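You operate a simulated robot arm through the tools that you are given. There is no shell and no other tool.

You run a simulated robot arm. Do the job below in one go: nothing can be reset, and whatever is moved stays where it is left.

TASK
Put things in order on the programmer end of the front desk. At the end: the white paste jar from the programmer end of the front desk stands where the green block stood; the yellow block from the programmer end of the front desk stands where the white paste jar stood; the green block stands on top of the silver steel tin; the white carton from the programmer end of the front desk is on the green bare board; whatever was shut is shut again. Leave all else as you found it, and nothing knocked over. Set down upright: white carton.

It is judged by the outcome, as a careful person would: the job done as asked, and still so three seconds after it is handed in. It fails if anything else is knocked over, pushed out of place, dropped, spilled or broken.

THE ROBOT
A 7-joint arm with a two-finger parallel gripper, fixed in place. Base frame: the origin is on the floor under the middle of its stand, x ahead of it, y to its left, z up; the work surface is at about z = 0.75. Units: m, rad, N and s.
With the tool pointing down near the work surface it reaches from about 0.2 to 0.68 m from the base axis. Its first joint turns from -1.152 to 1.152 rad. Payload 2.4 kg.
Tool frame: the origin (TCP) lies between the finger pads and is the grasp point; the fingertips stand 0.03 m ahead of it; z points along the fingers, y is the line along which they close. The gripper opens to 0.094 m. The fingers are 0.028 m wide and 0.01 m thick; the gripper's body (0.05 by 0.096 m) begins 0.055 m behind the TCP.
Orientation is told as [roll, pitch, yaw] about the base's x, y, z axes, in that order, counted from this pose: with the fingers straight down and closing along the base's y, the tool's x points along the base's -x, its y along +y and its z along -z.

THE INTERFACE
- The arm moves only by the tool apply_moves. Its argument "increments" is a list of rows, each a list of 7 numbers: the shift along the tool's x, y, z in m, then the turn, a rotation vector about the tool's x, y, z in rad, then the finger opening in m, from 0 to 0.094. In form: [[x, y, z, wx, wy, wz, fingers], ...]. A call has 1 to 20 rows; each row shifts and turns the commanded pose from where the row before left it, along the tool's axes as they then stand. A row lasts 0.2 s, in which the tool goes at most 0.05 m and 0.15 rad; a call with a longer step from one row to the next is refused whole, and so is a gripper value outside its range. Where a pose cannot be reached the arm comes as near as it can. A force on the tool above 40 N (or 10 N above the force at the start of the call, whichever is more), or a blocked arm, ends the call early, and 0.2 s more pass. Each finger travels about 0.153 m/s and halts on what it meets, pressing with about 42 N; the grip force reading is that of the motor and also rises with nothing between the fingers. The clock runs only during rows and for 0.2 s after the last one: add rows that do not move to give the fingers time. It gives the time, the measured TCP pose, the force on the tool (base axes), the opening and the grip force at its end, in the units of the frame above (readings bear some noise), with the torque about the TCP (base axes, N m) and any sound that the robot's microphone picked up.
- Cameras (640 x 400 px; columns grow to the right, rows downward): "scene" is fixed at [0.0445, 0.5013, 1.4182]; the picture's right is [-0.53, -0.85, 0.00], its down [-0.66, 0.42, -0.62] and it looks along [0.53, -0.33, -0.78] (base axes); focal length 371 px, centre (320, 200). "wrist" rides on the gripper at [0.076, 0.014, -0.103] in the tool frame; the picture's right is [-0.18, 0.98, 0.00], its down [-0.75, -0.14, -0.64] and it looks along [-0.63, -0.12, 0.77] (tool axes); focal length 243 px, centre (320, 200). There is no depth. A picture from a camera that has moved, and an enlarged one, comes with that camera's place and axes in the base frame and with its lens.
- camera(camera): a new picture of that camera. No time passes.
- close_up(camera, box): a new picture of the part [left, top, right, bottom] of that camera's present view, enlarged. No time passes.
- hand_in(): hands the job in; it is judged then, once.

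Nothing tells you positions but the pictures and the camera data. Unless the task says otherwise, let go and move clear before handing in.

The tools are called by a JSON object that holds its "op" and its "data". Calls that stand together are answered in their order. apply_moves: Moves the arm, as the interface text tells. Its arguments: {"type":"object","properties":{"increments":{"type":"array"}},"required":["increments"]} The other tools are called the same way: camera (camera) takes a picture; close_up (camera, box) takes an enlarged picture of a part of a camera's view; hand_in () hands the job in.

At the start:

```text
time: 0.0
eef_pos: [0.2464, 0.2124, 1.1255]
orientation: [0.0, 0.001, 0.001]
force: [0.2, 0.1, -0.7]
ft_torque: [0.01, -0.03, -0.02]
finger_gap: 0.0939
gripper_force: 0.1
```

scene: 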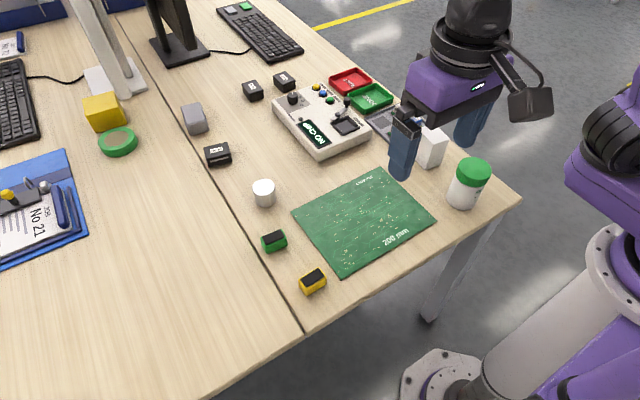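
wrist: 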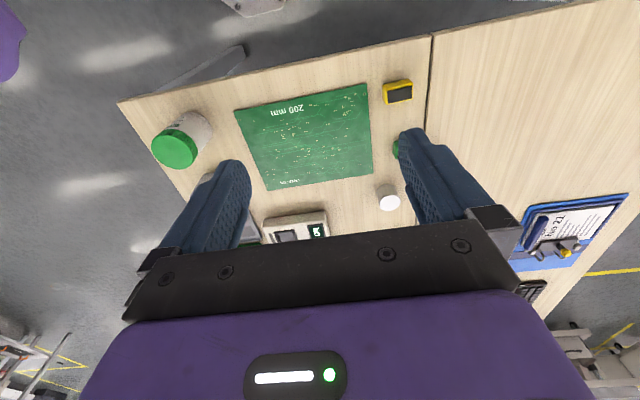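

I see a desk with a green bare board (maybe a cutting mat or PCB), a white jar with a green lid, a white/silver tin, and green and yellow blocks near the desk seam. I'll look closer before moving anything.

{"op": "close_up", "data": {"camera": "scene", "box": [180, 60, 340, 160]}}

{"op": "close_up", "data": {"camera": "scene", "box": [340, 60, 540, 220]}}

{"op": "close_up", "data": {"camera": "scene", "box": [180, 130, 340, 310]}}

{"op": "close_up", "data": {"camera": "scene", "box": [0, 0, 240, 280]}}

{"op": "close_up", "data": {"camera": "wrist", "box": [120, 60, 440, 260]}}

```text
4.00 times, centred on (260, 110) of scene
camera zoom: at [0.0445, 0.5013, 1.4182], right [-0.53, -0.85, 0.0], down [-0.66, 0.42, -0.62], along [0.53, -0.33, -0.78], focal length 1485 px, centre (560, 560)
```

zoom: 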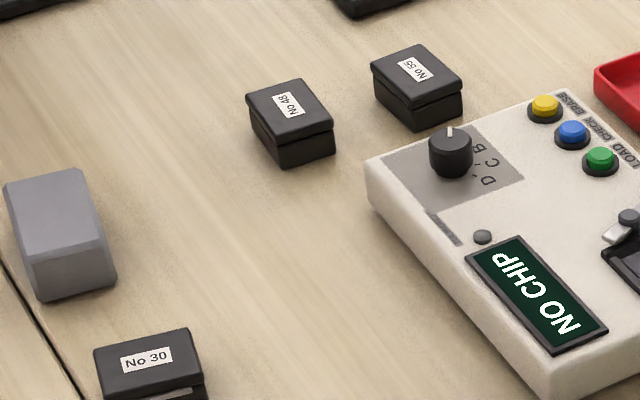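

```text
2.50 times, centred on (440, 140) of scene
camera zoom: at [0.0445, 0.5013, 1.4182], right [-0.53, -0.85, 0.0], down [-0.66, 0.42, -0.62], along [0.53, -0.33, -0.78], focal length 928 px, centre (20, 350)
```

zoom: 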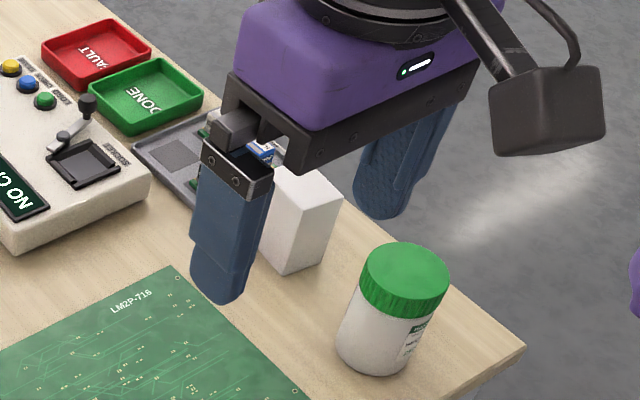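

```text
2.22 times, centred on (260, 220) of scene
camera zoom: at [0.0445, 0.5013, 1.4182], right [-0.53, -0.85, 0.0], down [-0.66, 0.42, -0.62], along [0.53, -0.33, -0.78], focal length 825 px, centre (453, 156)
```

zoom: 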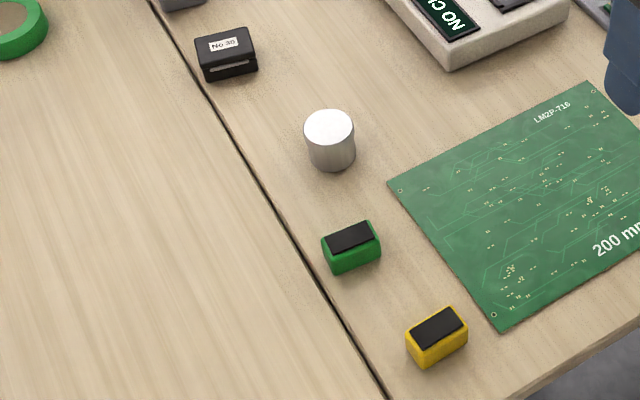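

```text
1.43 times, centred on (120, 140) of scene
camera zoom: at [0.0445, 0.5013, 1.4182], right [-0.53, -0.85, 0.0], down [-0.66, 0.42, -0.62], along [0.53, -0.33, -0.78], focal length 530 px, centre (606, 286)
```

zoom: 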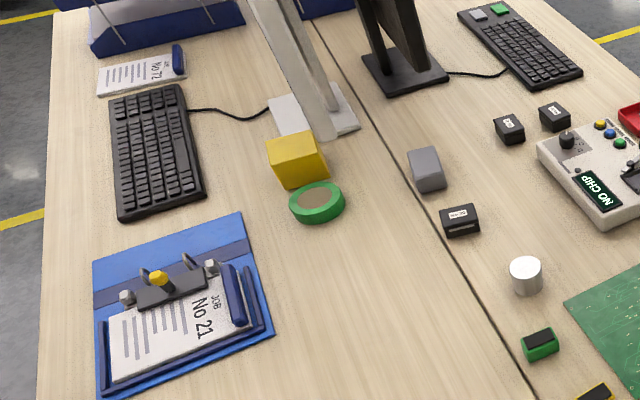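

```text
2.00 times, centred on (280, 160) of wrist
camera zoom: at [0.1695, 0.2262, 1.2261], right [0.18, 0.98, 0.0], down [0.75, -0.14, 0.64], along [0.63, -0.12, -0.77], focal length 485 px, centre (400, 280)
```

zoom: 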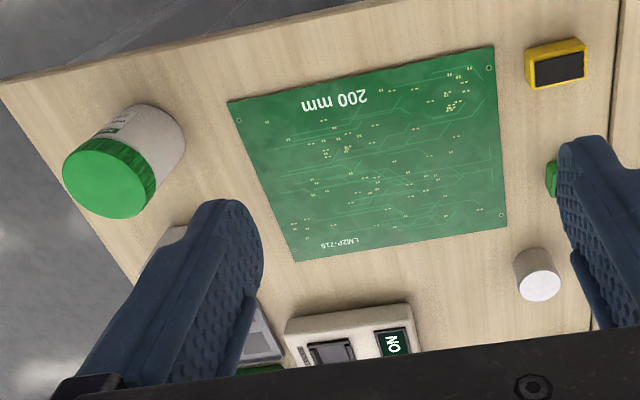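

The objects look to be at roughly these positions: jar (0.32, -0.06), carton (0.46, -0.07), board centre (0.41, 0.16), yellow block (0.33, 0.35), green block (0.45, 0.36), tin (0.57, 0.325). I'll move the wrist over the block side to measure these more precisely.

{"op": "apply_moves", "data": {"increments": [[0.01, 0.03, 0.03, 0, 0, 0, 0.094], [0.01, 0.03, 0.03, 0, 0, 0, 0.094], [0.01, 0.03, 0.03, 0, 0, 0, 0.094], [0, 0.03, 0.03, 0, 0, 0, 0.094], [0, 0.0, 0.0, 0, 0, 0, 0.094]]}}

{"op": "camera", "data": {"camera": "wrist"}}

{"op": "camera", "data": {"camera": "scene"}}

```text
time: 1.2
eef_pos: [0.2171, 0.3304, 1.0033]
orientation: [0.0, 0.002, -0.001]
force: [0.3, -0.2, -0.1]
ft_torque: [0.02, 0.01, -0.04]
finger_gap: 0.094
gripper_force: 0.0
```

```text
taken
camera wrist: at [0.1401, 0.3448, 1.1055], right [0.18, 0.98, 0.0], down [0.75, -0.14, 0.64], along [0.63, -0.12, -0.77], focal length 243 px, centre (320, 200)
```

wrist: 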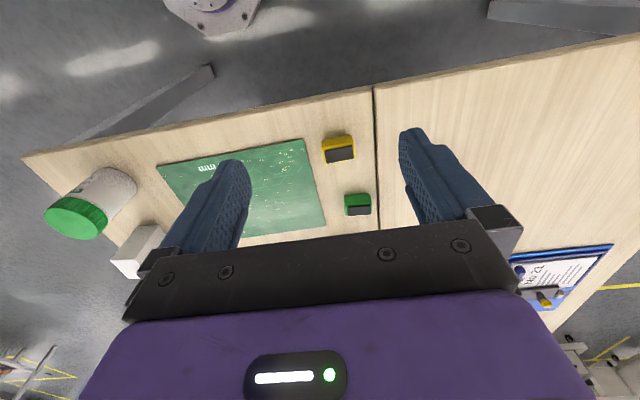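

```text
taken
```

scene: 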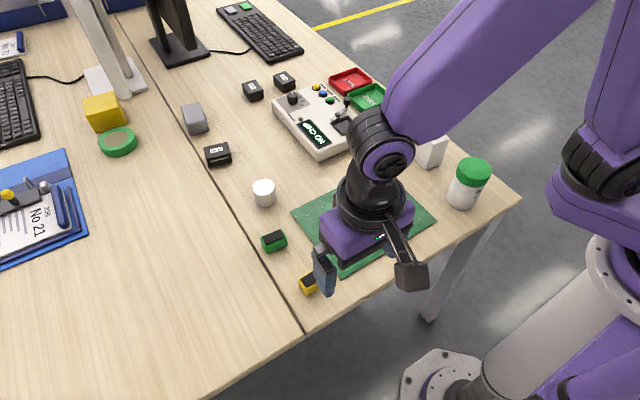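

The far side of the view is blocked by the gripper body, but both blocks are visible. I'll enlarge them to measure edges and heights.

{"op": "close_up", "data": {"camera": "wrist", "box": [300, 120, 396, 180]}}

{"op": "close_up", "data": {"camera": "wrist", "box": [310, 170, 406, 230]}}

{"op": "close_up", "data": {"camera": "wrist", "box": [20, 140, 212, 260]}}

{"op": "close_up", "data": {"camera": "scene", "box": [230, 160, 310, 260]}}

{"op": "close_up", "data": {"camera": "scene", "box": [400, 110, 512, 220]}}

```text
6.67 times, centred on (348, 150) of wrist
camera zoom: at [0.1401, 0.3448, 1.1055], right [0.18, 0.98, 0.0], down [0.75, -0.14, 0.64], along [0.63, -0.12, -0.77], focal length 1618 px, centre (133, 533)
```

zoom: 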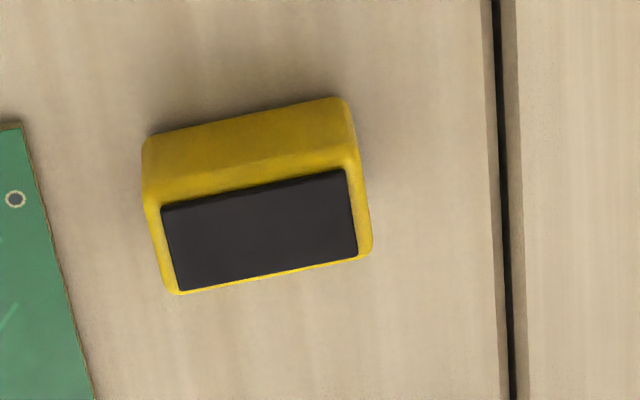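

```text
6.67 times, centred on (358, 200) of wrist
camera zoom: at [0.1401, 0.3448, 1.1055], right [0.18, 0.98, 0.0], down [0.75, -0.14, 0.64], along [0.63, -0.12, -0.77], focal length 1618 px, centre (67, 200)
```

zoom: 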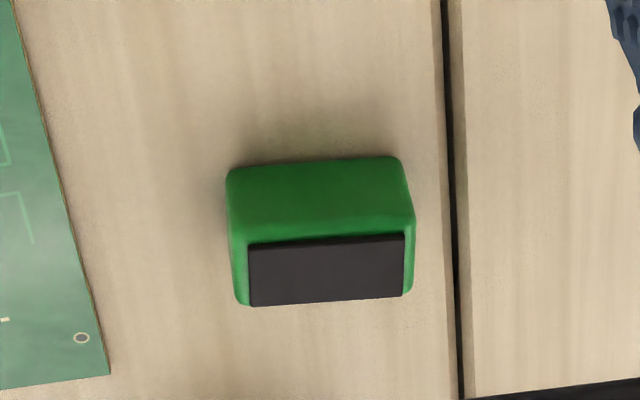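

```text
3.33 times, centred on (116, 200) of wrist
camera zoom: at [0.1401, 0.3448, 1.1055], right [0.18, 0.98, 0.0], down [0.75, -0.14, 0.64], along [0.63, -0.12, -0.77], focal length 809 px, centre (1000, 200)
```

zoom: 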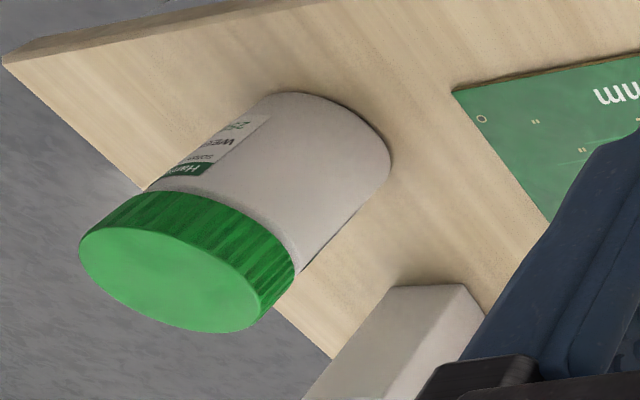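

```text
4.00 times, centred on (270, 210) of scene
camera zoom: at [0.0445, 0.5013, 1.4182], right [-0.53, -0.85, 0.0], down [-0.66, 0.42, -0.62], along [0.53, -0.33, -0.78], focal length 1485 px, centre (520, 160)
```

zoom: 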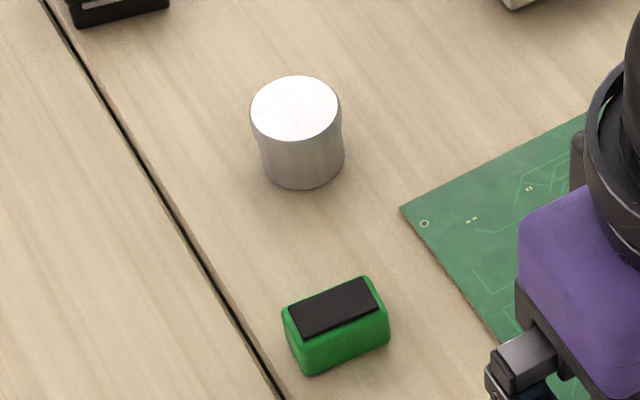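

```text
3.64 times, centred on (456, 165) of scene
camera zoom: at [0.0445, 0.5013, 1.4182], right [-0.53, -0.85, 0.0], down [-0.66, 0.42, -0.62], along [0.53, -0.33, -0.78], focal length 1350 px, centre (-174, 327)
```

zoom: 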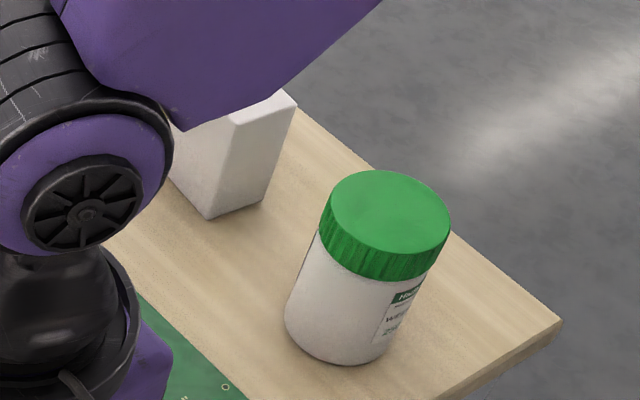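

I take the green block to be about 48 × 24 × 30 mm at (0.443, 0.360) with a yaw near -0.1 rad. The tin top is at about (0.567, 0.322, 0.79). I'll move above the green block and check the alignment.

{"op": "apply_moves", "data": {"increments": [[-0.0283, 0.0037, 0.0125, 0, 0, 0, 0.094], [-0.0283, 0.0037, 0.0125, 0, 0, 0, 0.094], [-0.0283, 0.0037, 0.0125, 0, 0, 0, 0.094], [-0.0283, 0.0037, 0.0125, 0, 0, 0, 0.094], [-0.0283, 0.0037, 0.0125, 0, 0, 0, 0.094], [-0.0283, 0.0037, 0.0125, 0, 0, 0, 0.094], [-0.0283, 0.0037, 0.0125, 0, 0, 0, 0.094], [-0.0283, 0.0037, 0.0125, 0, 0, 0, 0.094], [0, 0, 0, 0, 0, 0.1, 0.094], [0, 0, 0, 0, 0, 0, 0.094]]}}

{"op": "camera", "data": {"camera": "wrist"}}

{"op": "camera", "data": {"camera": "scene"}}

```text
time: 3.4
eef_pos: [0.4427, 0.3612, 0.9045]
orientation: [0.001, 0.0, -0.1]
force: [-0.3, 0.1, 0.7]
ft_torque: [0.0, 0.0, -0.01]
finger_gap: 0.094
gripper_force: 0.0
```

```text
taken
camera wrist: at [0.3682, 0.3828, 1.0067], right [0.28, 0.96, 0.0], down [0.74, -0.22, 0.64], along [0.62, -0.18, -0.77], focal length 243 px, centre (320, 200)
```

wrist: 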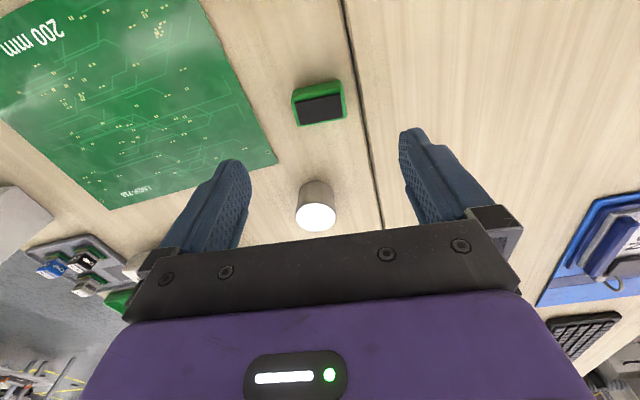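

```text
taken
```

scene: 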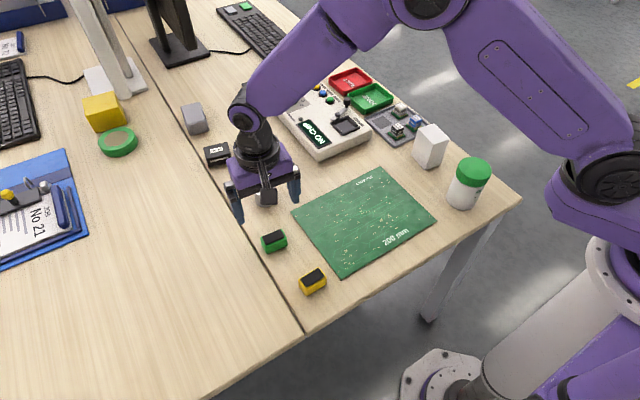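

Now the tin, the green block and the carton (in the scene view) are all visible. I'll enlarge each one to refine its position.

{"op": "close_up", "data": {"camera": "wrist", "box": [272, 70, 368, 130]}}

{"op": "close_up", "data": {"camera": "wrist", "box": [272, 175, 368, 235]}}

{"op": "close_up", "data": {"camera": "scene", "box": [360, 100, 520, 220]}}

{"op": "close_up", "data": {"camera": "scene", "box": [370, 110, 460, 175]}}

```text
6.67 times, centred on (320, 100) of wrist
camera zoom: at [0.3682, 0.3828, 1.0067], right [0.28, 0.96, 0.0], down [0.74, -0.22, 0.64], along [0.62, -0.18, -0.77], focal length 1618 px, centre (320, 867)
```

zoom: 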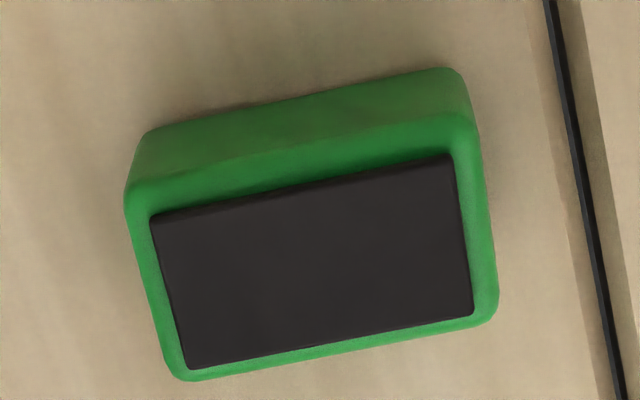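

```text
6.67 times, centred on (320, 205) of wrist
camera zoom: at [0.3682, 0.3828, 1.0067], right [0.28, 0.96, 0.0], down [0.74, -0.22, 0.64], along [0.62, -0.18, -0.77], focal length 1618 px, centre (320, 167)
```

zoom: 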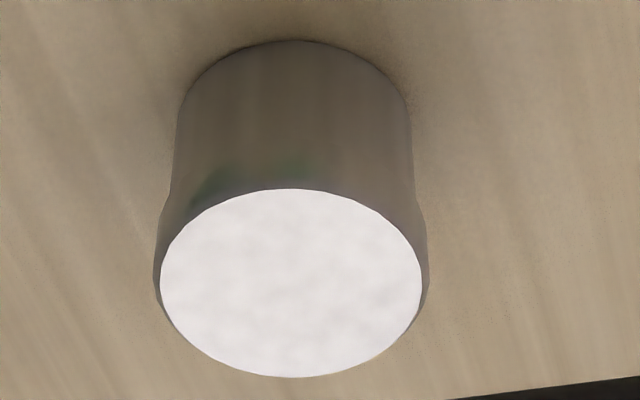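

```text
3.33 times, centred on (440, 160) of scene
camera zoom: at [0.0445, 0.5013, 1.4182], right [-0.53, -0.85, 0.0], down [-0.66, 0.42, -0.62], along [0.53, -0.33, -0.78], focal length 1237 px, centre (-80, 333)
```

zoom: 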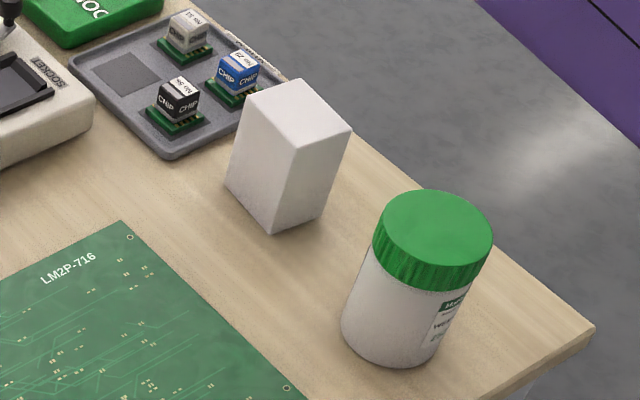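

```text
6.15 times, centred on (415, 142) of scene
camera zoom: at [0.0445, 0.5013, 1.4182], right [-0.53, -0.85, 0.0], down [-0.66, 0.42, -0.62], along [0.53, -0.33, -0.78], focal length 2284 px, centre (-265, 554)
```

zoom: 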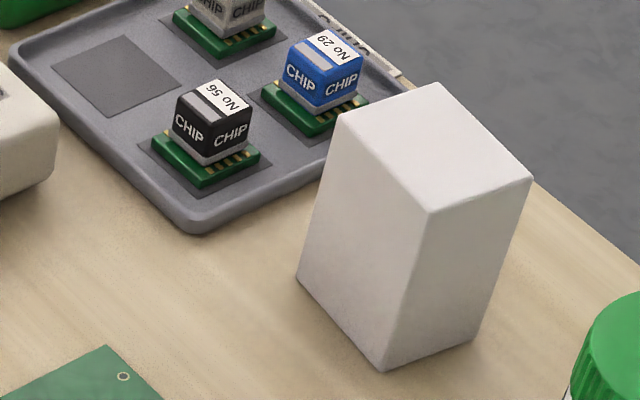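

The measurements agree from both cameras. The green block centre is (0.4435, 0.3605) with yaw -0.10, and the tin is at (0.5645, 0.3205) with its top at z≈0.792. I'll descend and grip the green block with the tips kept just above the table.

{"op": "apply_moves", "data": {"increments": [[0, 0, 0.025, 0, 0, 0, 0.08], [0, 0, 0.025, 0, 0, 0, 0.08], [0, 0, 0.025, 0, 0, 0, 0.08], [0, 0, 0.02, 0, 0, 0, 0.08], [0, 0, 0.015, 0, 0, 0, 0.08], [0, 0, 0.008, 0, 0, 0, 0.08], [0, 0, 0, 0, 0, 0, 0.08], [0, 0, 0, 0, 0, 0, 0.08]]}}

{"op": "camera", "data": {"camera": "wrist"}}

{"op": "close_up", "data": {"camera": "scene", "box": [210, 190, 330, 290]}}

```text
time: 5.2
eef_pos: [0.4422, 0.3632, 0.7865]
orientation: [0.0, -0.001, -0.099]
force: [-0.1, 0.7, -0.1]
ft_torque: [0.01, 0.03, -0.01]
finger_gap: 0.08
gripper_force: 0.0
```

```text
taken
camera wrist: at [0.3683, 0.3844, 0.889], right [0.28, 0.96, 0.0], down [0.74, -0.22, 0.64], along [0.62, -0.18, -0.77], focal length 243 px, centre (320, 200)
```

wrist: 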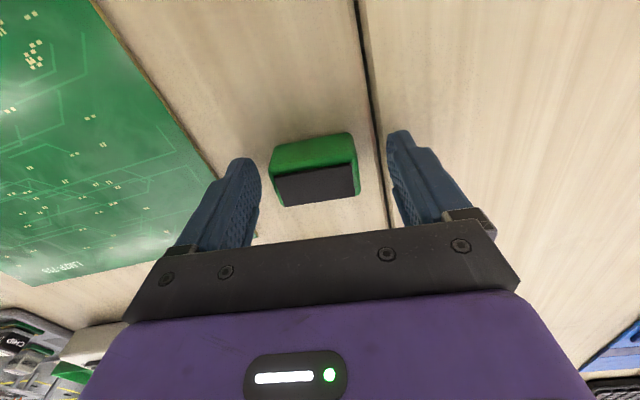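

```text
4.00 times, centred on (270, 240) of scene
camera zoom: at [0.0445, 0.5013, 1.4182], right [-0.53, -0.85, 0.0], down [-0.66, 0.42, -0.62], along [0.53, -0.33, -0.78], focal length 1485 px, centre (520, 40)
```

zoom: 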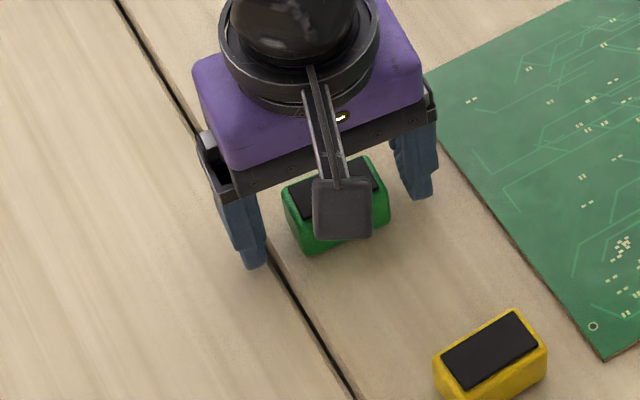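

The block is centred between the fingers with the tips just off the table. I'll make a small correction, close, and lift a little.

{"op": "apply_moves", "data": {"increments": [[-0.0025, -0.002, 0, 0, 0, 0, 0.08], [0, 0, 0, 0, 0, 0, 0.06], [0, 0, 0, 0, 0, 0, 0.04], [0, 0, 0, 0, 0, 0, 0.035], [0, 0, 0, 0, 0, 0, 0.035], [0, 0, -0.02, 0, 0, 0, 0.035], [0, 0, -0.03, 0, 0, 0, 0.035], [0, 0, 0, 0, 0, 0, 0.035]]}}

{"op": "camera", "data": {"camera": "wrist"}}

{"op": "close_up", "data": {"camera": "scene", "box": [210, 160, 330, 260]}}

```text
time: 7.0
eef_pos: [0.4439, 0.3609, 0.8375]
orientation: [0.0, -0.001, -0.1]
force: [0.0, 0.0, -0.2]
ft_torque: [-0.03, -0.01, 0.01]
finger_gap: 0.0489
gripper_force: 42.2
```

```text
taken
camera wrist: at [0.3702, 0.3822, 0.9393], right [0.28, 0.96, 0.0], down [0.74, -0.22, 0.64], along [0.62, -0.18, -0.77], focal length 243 px, centre (320, 200)
```

wrist: 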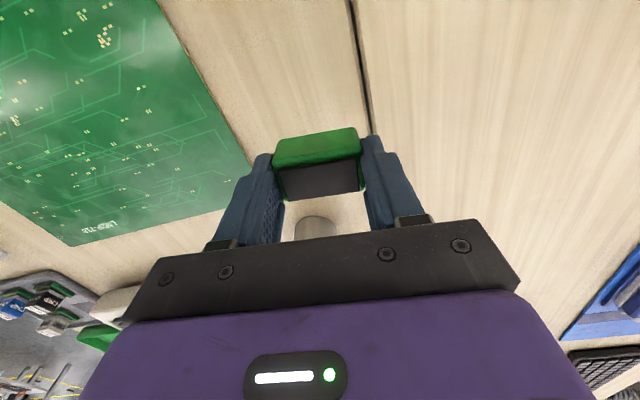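

```text
4.00 times, centred on (270, 210) of scene
camera zoom: at [0.0445, 0.5013, 1.4182], right [-0.53, -0.85, 0.0], down [-0.66, 0.42, -0.62], along [0.53, -0.33, -0.78], focal length 1485 px, centre (520, 160)
```

zoom: 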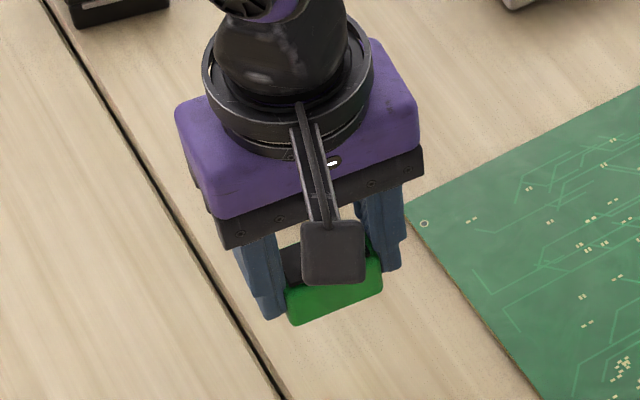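

The green block is held (gap 49 mm). I'll raise it, carry it over the tin, and check before lowering.

{"op": "apply_moves", "data": {"increments": [[0, 0, -0.03, 0, 0, 0, 0.035], [-0.0207, -0.0047, 0, 0, 0, 0, 0.035], [-0.0207, -0.0047, 0, 0, 0, 0, 0.035], [-0.0207, -0.0047, 0, 0, 0, 0, 0.035], [-0.0207, -0.0047, 0, 0, 0, 0, 0.035], [-0.0207, -0.0047, 0, 0, 0, 0, 0.035], [-0.0205, -0.0047, 0, 0, 0, 0, 0.035], [0, 0, 0, 0, 0, 0, 0.035], [0, 0, 0, 0, 0, 0, 0.035]]}}

{"op": "camera", "data": {"camera": "wrist"}}

{"op": "close_up", "data": {"camera": "scene", "box": [210, 130, 330, 230]}}

```text
time: 9.0
eef_pos: [0.5642, 0.3202, 0.8661]
orientation: [-0.001, -0.001, -0.1]
force: [0.0, -0.4, -0.3]
ft_torque: [-0.01, -0.02, -0.02]
finger_gap: 0.049
gripper_force: 42.2
```

```text
taken
camera wrist: at [0.49, 0.3411, 0.9678], right [0.28, 0.96, 0.0], down [0.74, -0.22, 0.64], along [0.62, -0.18, -0.77], focal length 243 px, centre (320, 200)
```

wrist: 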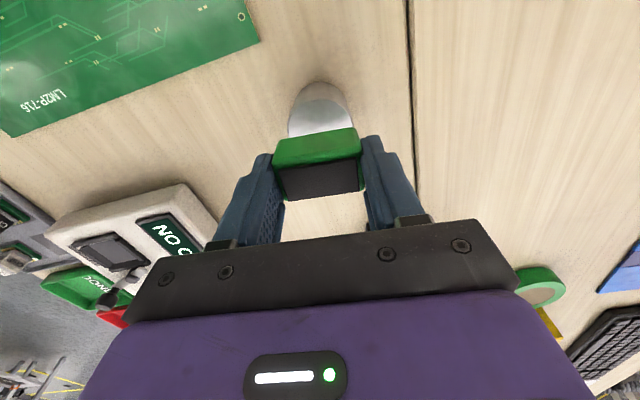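

```text
4.00 times, centred on (270, 180) of scene
camera zoom: at [0.0445, 0.5013, 1.4182], right [-0.53, -0.85, 0.0], down [-0.66, 0.42, -0.62], along [0.53, -0.33, -0.78], focal length 1485 px, centre (520, 280)
```

zoom: 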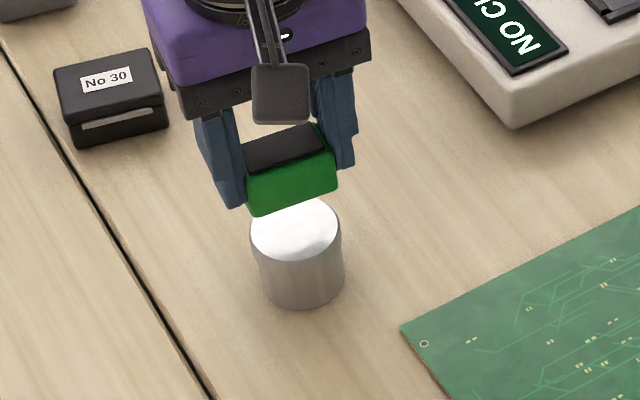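

The block hangs centred over the tin with about 38 mm to go. I'll lower most of the way, then check.

{"op": "apply_moves", "data": {"increments": [[0, 0, 0.015, 0, 0, 0, 0.035], [0, 0, 0.01, 0, 0, 0, 0.035], [0, 0, 0.006, 0, 0, 0, 0.035], [0, 0, 0.0, 0, 0, 0, 0.035], [0, 0, 0.0, 0, 0, 0, 0.035]]}}

{"op": "close_up", "data": {"camera": "wrist", "box": [240, 90, 400, 190]}}

{"op": "close_up", "data": {"camera": "scene", "box": [230, 150, 300, 220]}}

```text
time: 10.2
eef_pos: [0.5637, 0.3205, 0.8351]
orientation: [0.001, -0.001, -0.1]
force: [0.4, -0.2, 0.6]
ft_torque: [0.04, 0.0, -0.02]
finger_gap: 0.0489
gripper_force: 41.6
```

```text
4.00 times, centred on (320, 140) of wrist
camera zoom: at [0.4903, 0.3415, 0.9377], right [0.28, 0.96, 0.0], down [0.74, -0.22, 0.64], along [0.62, -0.18, -0.77], focal length 970 px, centre (320, 440)
```

zoom: 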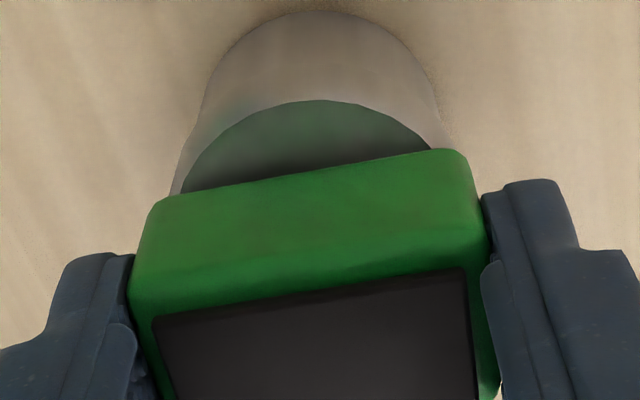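

```text
5.71 times, centred on (265, 185) of scene
camera zoom: at [0.0445, 0.5013, 1.4182], right [-0.53, -0.85, 0.0], down [-0.66, 0.42, -0.62], along [0.53, -0.33, -0.78], focal length 2121 px, centre (634, 286)
```

zoom: 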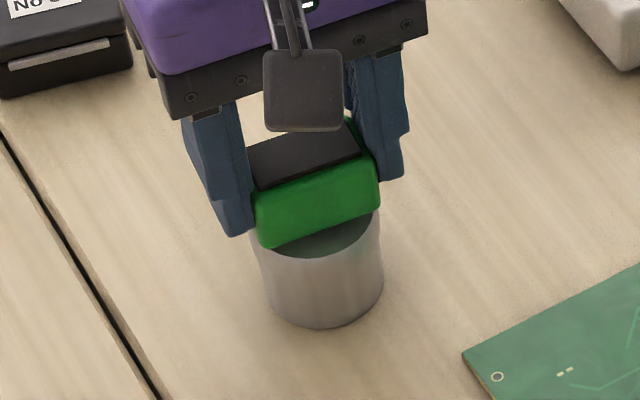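

It looks centred on the tin with about 6 mm to go. I'll lower gently until it touches.

{"op": "apply_moves", "data": {"increments": [[0, 0, 0.003, 0, 0, 0, 0.035], [0, 0, 0.002, 0, 0, 0, 0.035], [0, 0, 0.0, 0, 0, 0, 0.035]]}}

{"op": "close_up", "data": {"camera": "scene", "box": [230, 150, 300, 220]}}

```text
time: 11.0
eef_pos: [0.5655, 0.32, 0.8329]
orientation: [0.003, -0.004, -0.101]
force: [-5.2, -2.9, 21.0]
ft_torque: [-0.22, 0.23, -0.01]
finger_gap: 0.0488
gripper_force: 42.0
```

```text
5.71 times, centred on (265, 185) of scene
camera zoom: at [0.044, 0.501, 1.4183], right [-0.53, -0.85, 0.0], down [-0.66, 0.42, -0.62], along [0.53, -0.33, -0.78], focal length 2121 px, centre (634, 286)
```

zoom: 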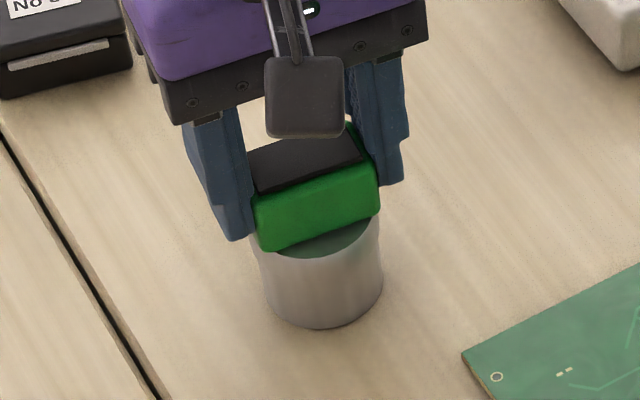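

It has made contact at TCP z≈0.833 with 21 N. I'll relieve the pressure slightly, then open and rise straight up.

{"op": "apply_moves", "data": {"increments": [[0, 0, -0.0025, 0, 0, 0, 0.035], [0, 0, 0, 0, 0, 0, 0.035], [0, 0, 0, 0, 0, 0, 0.049], [0, 0, 0, 0, 0, 0, 0.056], [0, 0, 0, 0, 0, 0, 0.07], [0, 0, 0, 0, 0, 0, 0.08]]}}

{"op": "close_up", "data": {"camera": "scene", "box": [230, 150, 300, 220]}}

{"op": "close_up", "data": {"camera": "wrist", "box": [240, 90, 400, 190]}}

```text
time: 12.4
eef_pos: [0.5637, 0.3186, 0.8333]
orientation: [-0.001, 0.0, -0.098]
force: [-0.5, 0.3, 0.6]
ft_torque: [0.0, -0.01, 0.0]
finger_gap: 0.0801
gripper_force: 0.1
```

```text
5.71 times, centred on (265, 185) of scene
camera zoom: at [0.0445, 0.5013, 1.4182], right [-0.53, -0.85, 0.0], down [-0.66, 0.42, -0.62], along [0.53, -0.33, -0.78], focal length 2121 px, centre (634, 286)
```

zoom: 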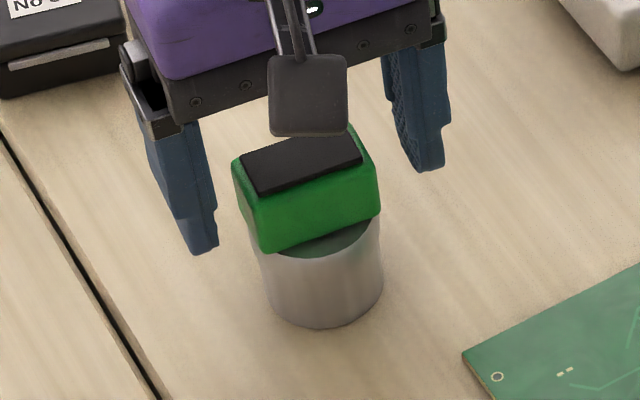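

```text
4.00 times, centred on (320, 140) of wrist
camera zoom: at [0.4901, 0.3404, 0.935], right [0.28, 0.96, 0.0], down [0.74, -0.22, 0.64], along [0.62, -0.18, -0.77], focal length 970 px, centre (320, 440)
```

zoom: 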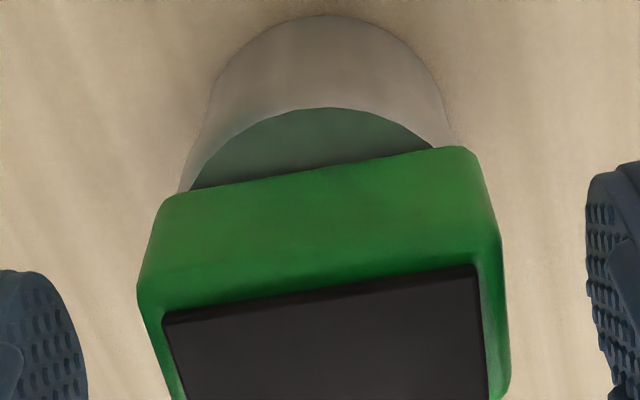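

The green block rests on the tin. I'll rise clear, turn square, and head over to the jar.

{"op": "apply_moves", "data": {"increments": [[0, 0, -0.01, 0, 0, 0, 0.08], [0, 0, -0.02, 0, 0, 0, 0.08], [0, 0, -0.04, 0, 0, 0, 0.094], [0, 0, -0.05, 0, 0, 0, 0.094], [0, 0, -0.03, 0, 0, -0.1, 0.094], [0.03, -0.03, 0, 0, 0, 0, 0.094], [0.03, -0.04, 0, 0, 0, 0, 0.094], [0.03, -0.04, 0, 0, 0, 0, 0.094], [0.03, -0.04, 0, 0, 0, 0, 0.094], [0.03, -0.04, 0, 0, 0, 0, 0.094], [0.03, -0.04, 0, 0, 0, 0, 0.094], [0.03, -0.04, 0, 0, 0, 0, 0.094], [0.02, -0.04, 0, 0, 0, 0, 0.094], [0.005, -0.04, 0, 0, 0, 0, 0.094], [0, -0.025, 0, 0, 0, 0, 0.094], [0, 0, 0, 0, 0, 0, 0.094]]}}

{"op": "camera", "data": {"camera": "wrist"}}

{"op": "camera", "data": {"camera": "scene"}}

{"op": "close_up", "data": {"camera": "scene", "box": [230, 150, 300, 220]}}

```text
time: 15.8
eef_pos: [0.3321, -0.0554, 0.9831]
orientation: [0.001, 0.001, 0.001]
force: [-0.4, -0.1, 0.4]
ft_torque: [0.0, 0.04, 0.04]
finger_gap: 0.0937
gripper_force: 0.0
out of reach, approached as far as the arm can: row 13
```

```text
taken
camera wrist: at [0.2548, -0.0417, 1.0852], right [0.18, 0.98, 0.0], down [0.75, -0.14, 0.64], along [0.63, -0.12, -0.77], focal length 243 px, centre (320, 200)
```

wrist: 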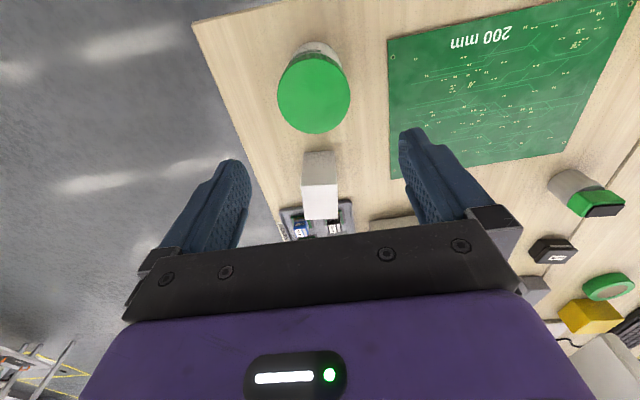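

```text
taken
```

scene: 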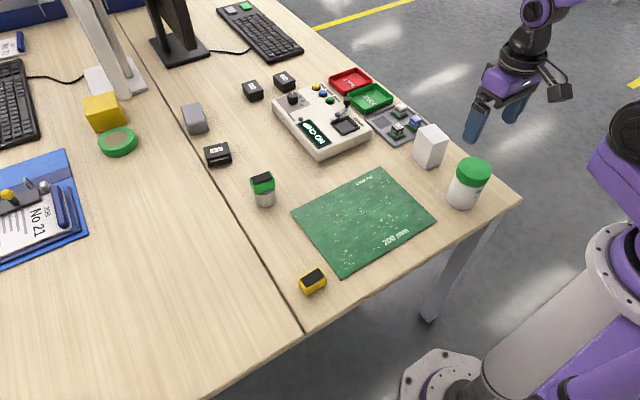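

```text
5.71 times, centred on (265, 185) of scene
camera zoom: at [0.0445, 0.5013, 1.4182], right [-0.53, -0.85, 0.0], down [-0.66, 0.42, -0.62], along [0.53, -0.33, -0.78], focal length 2121 px, centre (634, 286)
```

zoom: 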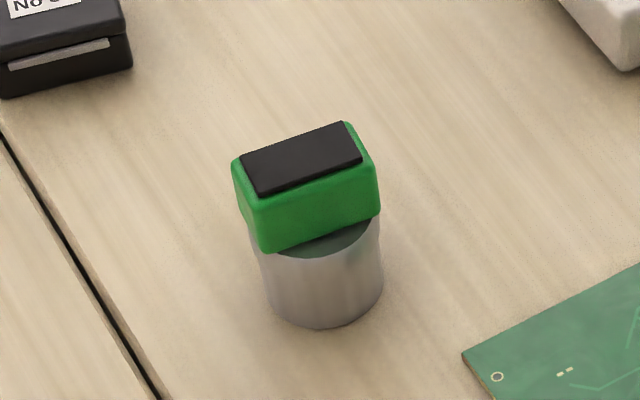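

The green block sits squarely on the tin. The arm is now above the jar, so I'll enlarge the views to fix the jar's and carton's positions.

{"op": "close_up", "data": {"camera": "wrist", "box": [250, 30, 378, 140]}}

{"op": "close_up", "data": {"camera": "wrist", "box": [266, 140, 376, 240]}}

{"op": "close_up", "data": {"camera": "scene", "box": [420, 140, 520, 220]}}

```text
3.64 times, centred on (314, 85) of wrist
camera zoom: at [0.2548, -0.0417, 1.0852], right [0.18, 0.98, 0.0], down [0.75, -0.14, 0.64], along [0.63, -0.12, -0.77], focal length 882 px, centre (342, 618)
```

zoom: 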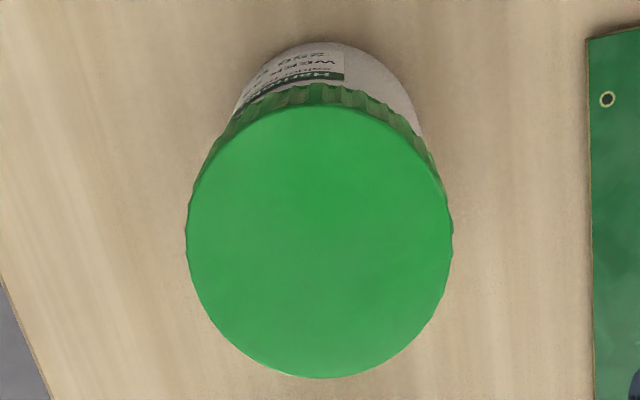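

```text
4.00 times, centred on (321, 190) of wrist
camera zoom: at [0.2548, -0.0417, 1.0852], right [0.18, 0.98, 0.0], down [0.75, -0.14, 0.64], along [0.63, -0.12, -0.77], focal length 970 px, centre (316, 240)
```

zoom: 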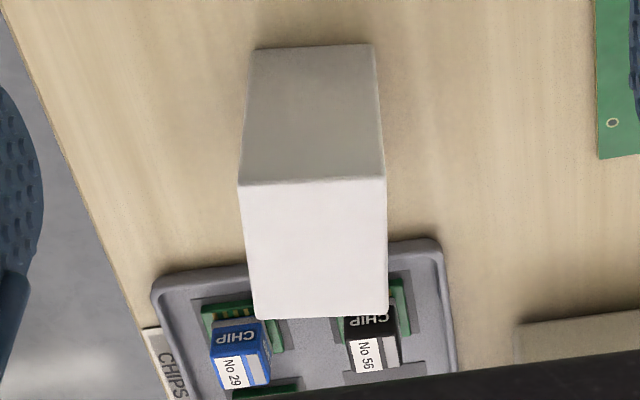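

```text
5.00 times, centred on (470, 180) of scene
camera zoom: at [0.0445, 0.5013, 1.4182], right [-0.53, -0.85, 0.0], down [-0.66, 0.42, -0.62], along [0.53, -0.33, -0.78], focal length 1856 px, centre (-430, 300)
```

zoom: 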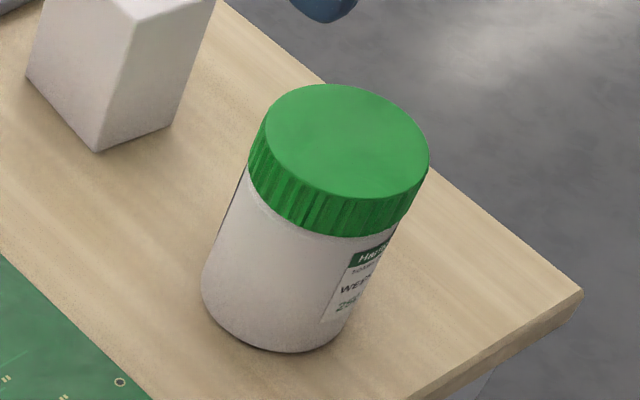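

I place the jar axis at about (0.326, -0.060), with the lid top at z≈0.85 and a lid diameter of about 68 mm. I'll centre over it and lower the open fingers around it.

{"op": "apply_moves", "data": {"increments": [[0.006, -0.0046, 0.02, 0, 0, 0, 0.094], [0, 0, 0.03, 0, 0, 0, 0.094], [0, 0, 0.03, 0, 0, 0, 0.094], [0, 0, 0, 0, 0, 0, 0.094], [0, 0, 0, 0, 0, 0, 0.094]]}}

{"op": "camera", "data": {"camera": "wrist"}}

{"op": "close_up", "data": {"camera": "scene", "box": [400, 110, 530, 220]}}

```text
time: 17.0
eef_pos: [0.3251, -0.0584, 0.904]
orientation: [-0.001, 0.0, -0.001]
force: [-0.3, 0.6, -0.3]
ft_torque: [-0.02, 0.01, -0.01]
finger_gap: 0.0941
gripper_force: 0.1
```

```text
taken
camera wrist: at [0.2494, -0.0439, 1.0057], right [0.18, 0.98, 0.0], down [0.75, -0.14, 0.64], along [0.63, -0.12, -0.77], focal length 243 px, centre (320, 200)
```

wrist: 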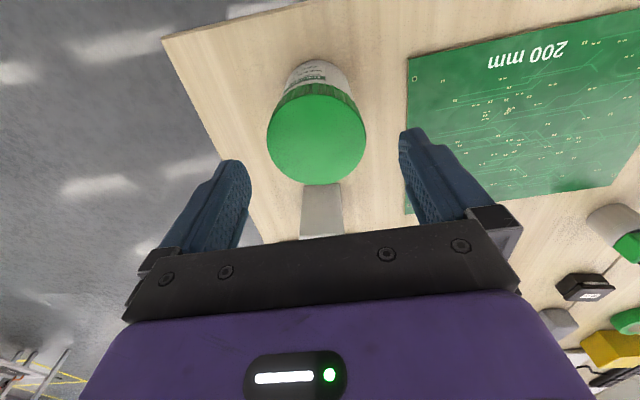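

```text
3.64 times, centred on (465, 165) of scene
camera zoom: at [0.0445, 0.5013, 1.4182], right [-0.53, -0.85, 0.0], down [-0.66, 0.42, -0.62], along [0.53, -0.33, -0.78], focal length 1350 px, centre (-207, 327)
```

zoom: 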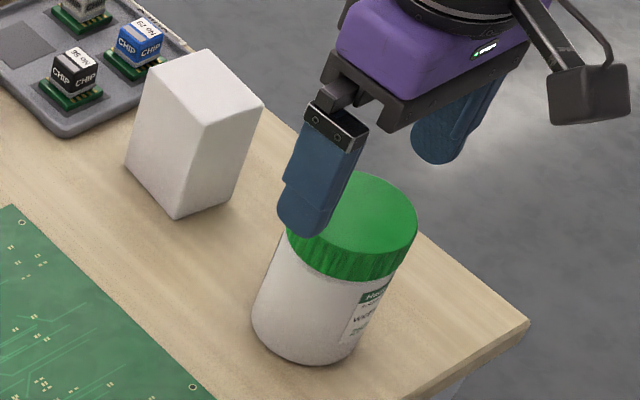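

The jar axis comes out at (0.327, -0.0605), which is where the yellow block must end up. I'll nudge across and descend to grip at lid height.

{"op": "apply_moves", "data": {"increments": [[-0.0018, -0.0022, 0.02, 0, 0, 0, 0.094], [0, 0, 0.02, 0, 0, 0, 0.094], [0, 0, 0.02, 0, 0, 0, 0.094], [0, 0, 0.02, 0, 0, 0, 0.094], [0, 0, 0.013, 0, 0, 0, 0.094], [0, 0, 0, 0, 0, 0, 0.094], [0, 0, 0, 0, 0, 0, 0.094]]}}

{"op": "camera", "data": {"camera": "wrist"}}

{"op": "close_up", "data": {"camera": "scene", "box": [400, 110, 530, 220]}}

```text
time: 18.6
eef_pos: [0.3291, -0.0569, 0.8092]
orientation: [0.0, 0.0, 0.0]
force: [-0.7, -0.4, 0.1]
ft_torque: [-0.02, 0.01, -0.01]
finger_gap: 0.0939
gripper_force: 0.1
```

```text
taken
camera wrist: at [0.2528, -0.0442, 0.9103], right [0.18, 0.98, 0.0], down [0.75, -0.14, 0.64], along [0.63, -0.12, -0.77], focal length 243 px, centre (320, 200)
```

wrist: 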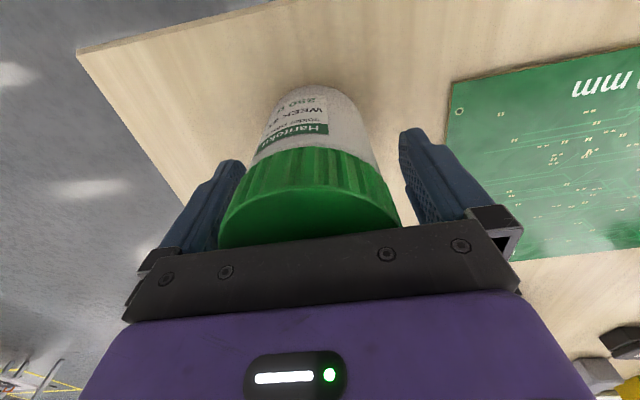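

```text
3.64 times, centred on (465, 165) of scene
camera zoom: at [0.0445, 0.5013, 1.4182], right [-0.53, -0.85, 0.0], down [-0.66, 0.42, -0.62], along [0.53, -0.33, -0.78], focal length 1350 px, centre (-207, 327)
```

zoom: 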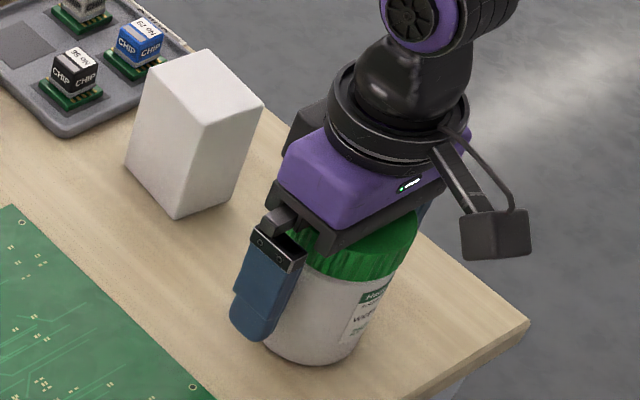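

The left gap is narrower than the right, so the jar sits about 5 mm toward -y of the finger centre. I'll correct that before closing so the jar isn't dragged.

{"op": "apply_moves", "data": {"increments": [[0, -0.0025, 0, 0, 0, 0, 0.094], [0, -0.0025, 0, 0, 0, 0, 0.094], [0, 0, 0, 0, 0, 0, 0.094]]}}

{"op": "camera", "data": {"camera": "wrist"}}

```text
time: 19.4
eef_pos: [0.3298, -0.0629, 0.8101]
orientation: [0.001, 0.0, -0.001]
force: [1.6, 0.0, -0.4]
ft_torque: [0.02, 0.02, 0.0]
finger_gap: 0.094
gripper_force: 0.1
```

```text
taken
camera wrist: at [0.2537, -0.0494, 0.9111], right [0.18, 0.98, 0.0], down [0.75, -0.14, 0.64], along [0.63, -0.12, -0.77], focal length 243 px, centre (320, 200)
```

wrist: 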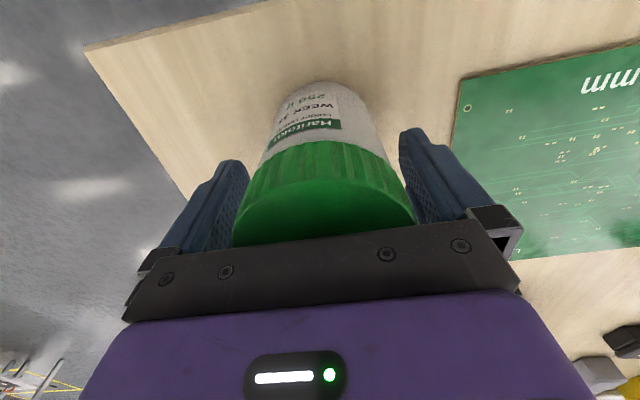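

The jar is now centred to within 1–2 mm. I'll close slowly and lift a little.

{"op": "apply_moves", "data": {"increments": [[0.001, 0.001, 0, 0, 0, 0, 0.084], [0, 0, 0, 0, 0, 0, 0.074], [0, 0, 0, 0, 0, 0, 0.064], [0, 0, 0, 0, 0, 0, 0.05], [0, 0, 0, 0, 0, 0, 0.05], [0, 0, 0, 0, 0, 0, 0.05]]}}

{"op": "camera", "data": {"camera": "wrist"}}

{"op": "close_up", "data": {"camera": "scene", "box": [400, 110, 530, 220]}}

```text
time: 20.8
eef_pos: [0.3294, -0.0623, 0.8094]
orientation: [-0.002, 0.001, 0.0]
force: [0.3, 0.9, 2.0]
ft_torque: [-0.05, 0.04, -0.02]
finger_gap: 0.0707
gripper_force: 41.9
```

```text
taken
camera wrist: at [0.2526, -0.0483, 0.9111], right [0.18, 0.98, 0.0], down [0.75, -0.14, 0.64], along [0.63, -0.12, -0.77], focal length 243 px, centre (320, 200)
```

wrist: 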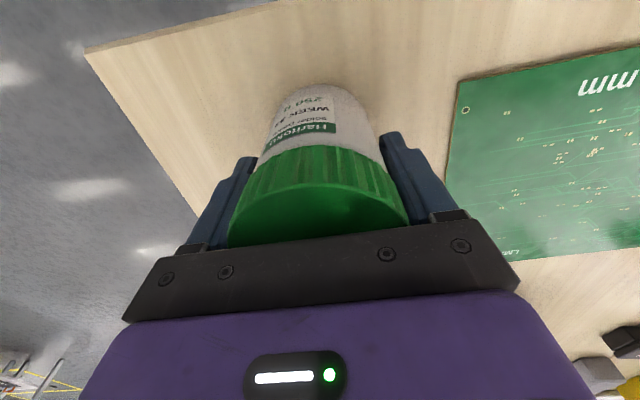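

```text
3.64 times, centred on (465, 165) of scene
camera zoom: at [0.0445, 0.5013, 1.4182], right [-0.53, -0.85, 0.0], down [-0.66, 0.42, -0.62], along [0.53, -0.33, -0.78], focal length 1350 px, centre (-207, 327)
```

zoom: 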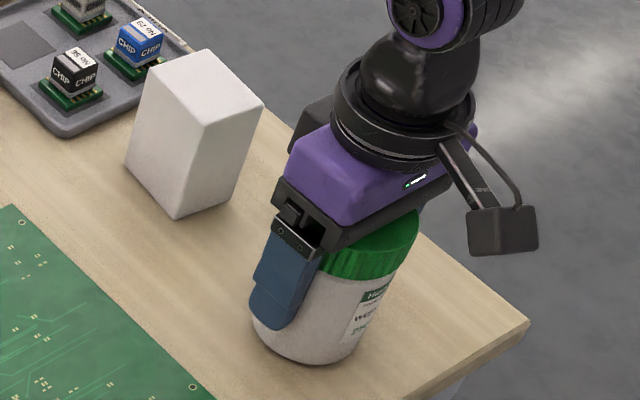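

The grip is firm at a 71 mm gap. I'll lift a small amount to check that the whole jar comes up, not just the lid.

{"op": "apply_moves", "data": {"increments": [[0, 0, -0.005, 0, 0, 0, 0.05], [0, 0, -0.01, 0, 0, 0, 0.05], [0, 0, -0.015, 0, 0, 0, 0.05], [0, 0, 0, 0, 0, 0, 0.05]]}}

{"op": "close_up", "data": {"camera": "scene", "box": [400, 110, 530, 220]}}

{"op": "camera", "data": {"camera": "wrist"}}

```text
time: 21.8
eef_pos: [0.3266, -0.0631, 0.8394]
orientation: [0.001, 0.0, -0.002]
force: [0.4, 0.2, -3.1]
ft_torque: [0.02, -0.01, 0.0]
finger_gap: 0.0709
gripper_force: 42.6
```

```text
3.64 times, centred on (465, 165) of scene
camera zoom: at [0.0445, 0.5013, 1.4182], right [-0.53, -0.85, 0.0], down [-0.66, 0.42, -0.62], along [0.53, -0.33, -0.78], focal length 1350 px, centre (-207, 327)
```

zoom: 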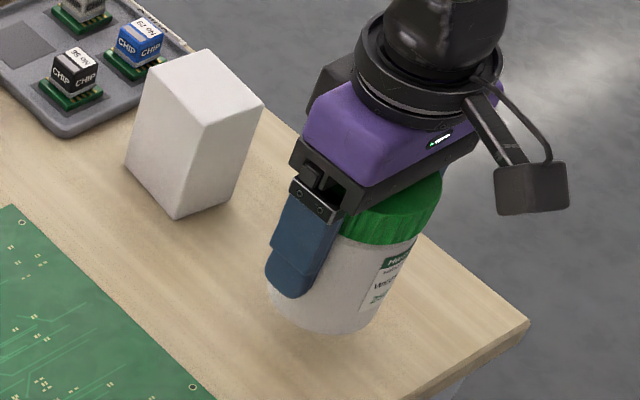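

```text
taken
camera wrist: at [0.2513, -0.0488, 0.9423], right [0.18, 0.98, 0.0], down [0.75, -0.14, 0.64], along [0.63, -0.12, -0.77], focal length 243 px, centre (320, 200)
```

wrist: 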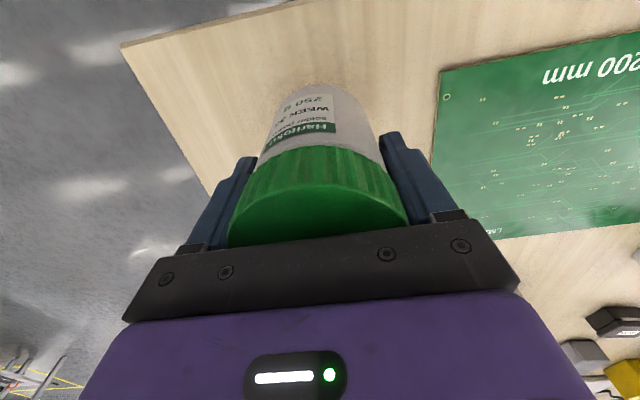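

The whole jar came up (about 0.3 kg). I'll raise it and carry it over the board to above the green block's former spot.

{"op": "apply_moves", "data": {"increments": [[0, 0, -0.03, 0, 0, 0, 0.05], [0, 0, -0.04, 0, 0, 0, 0.05], [-0.0055, 0.0194, 0, 0, 0, 0, 0.05], [-0.0105, 0.0384, 0, 0, 0, 0, 0.05], [-0.0105, 0.0384, 0, 0, 0, 0, 0.05], [-0.0105, 0.0384, 0, 0, 0, 0, 0.05], [-0.0105, 0.0384, 0, 0, 0, 0, 0.05], [-0.0105, 0.0384, 0, 0, 0, 0, 0.05], [-0.0105, 0.0384, 0, 0, 0, 0, 0.05], [-0.0105, 0.0384, 0, 0, 0, 0, 0.05], [-0.0105, 0.0384, 0, 0, 0, 0, 0.05], [-0.0105, 0.0384, 0, 0, 0, 0, 0.05], [-0.0105, 0.0384, 0, 0, 0, 0, 0.05], [-0.0055, 0.0194, 0, 0, 0, 0, 0.05], [0, 0, 0, 0, 0, 0, 0.05], [0, 0, 0, 0, 0, 0, 0.05]]}}

{"op": "camera", "data": {"camera": "wrist"}}

{"op": "camera", "data": {"camera": "scene"}}

```text
time: 25.2
eef_pos: [0.4441, 0.3582, 0.9087]
orientation: [-0.001, -0.001, 0.0]
force: [-0.3, -0.4, -3.3]
ft_torque: [0.0, 0.0, -0.02]
finger_gap: 0.0694
gripper_force: 42.2
```

```text
taken
camera wrist: at [0.3687, 0.3722, 1.0099], right [0.18, 0.98, 0.0], down [0.75, -0.14, 0.64], along [0.63, -0.12, -0.77], focal length 243 px, centre (320, 200)
```

wrist: 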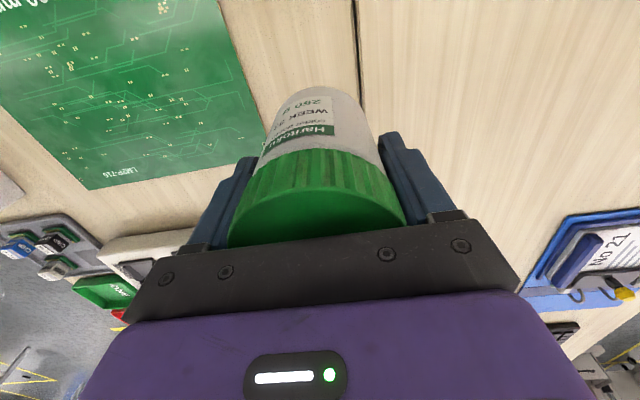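

```text
taken
```

scene: 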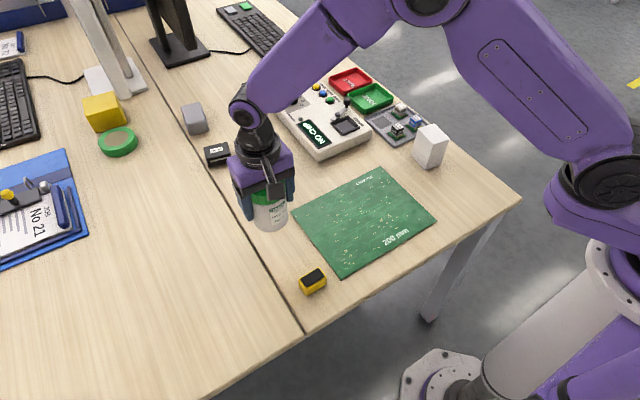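

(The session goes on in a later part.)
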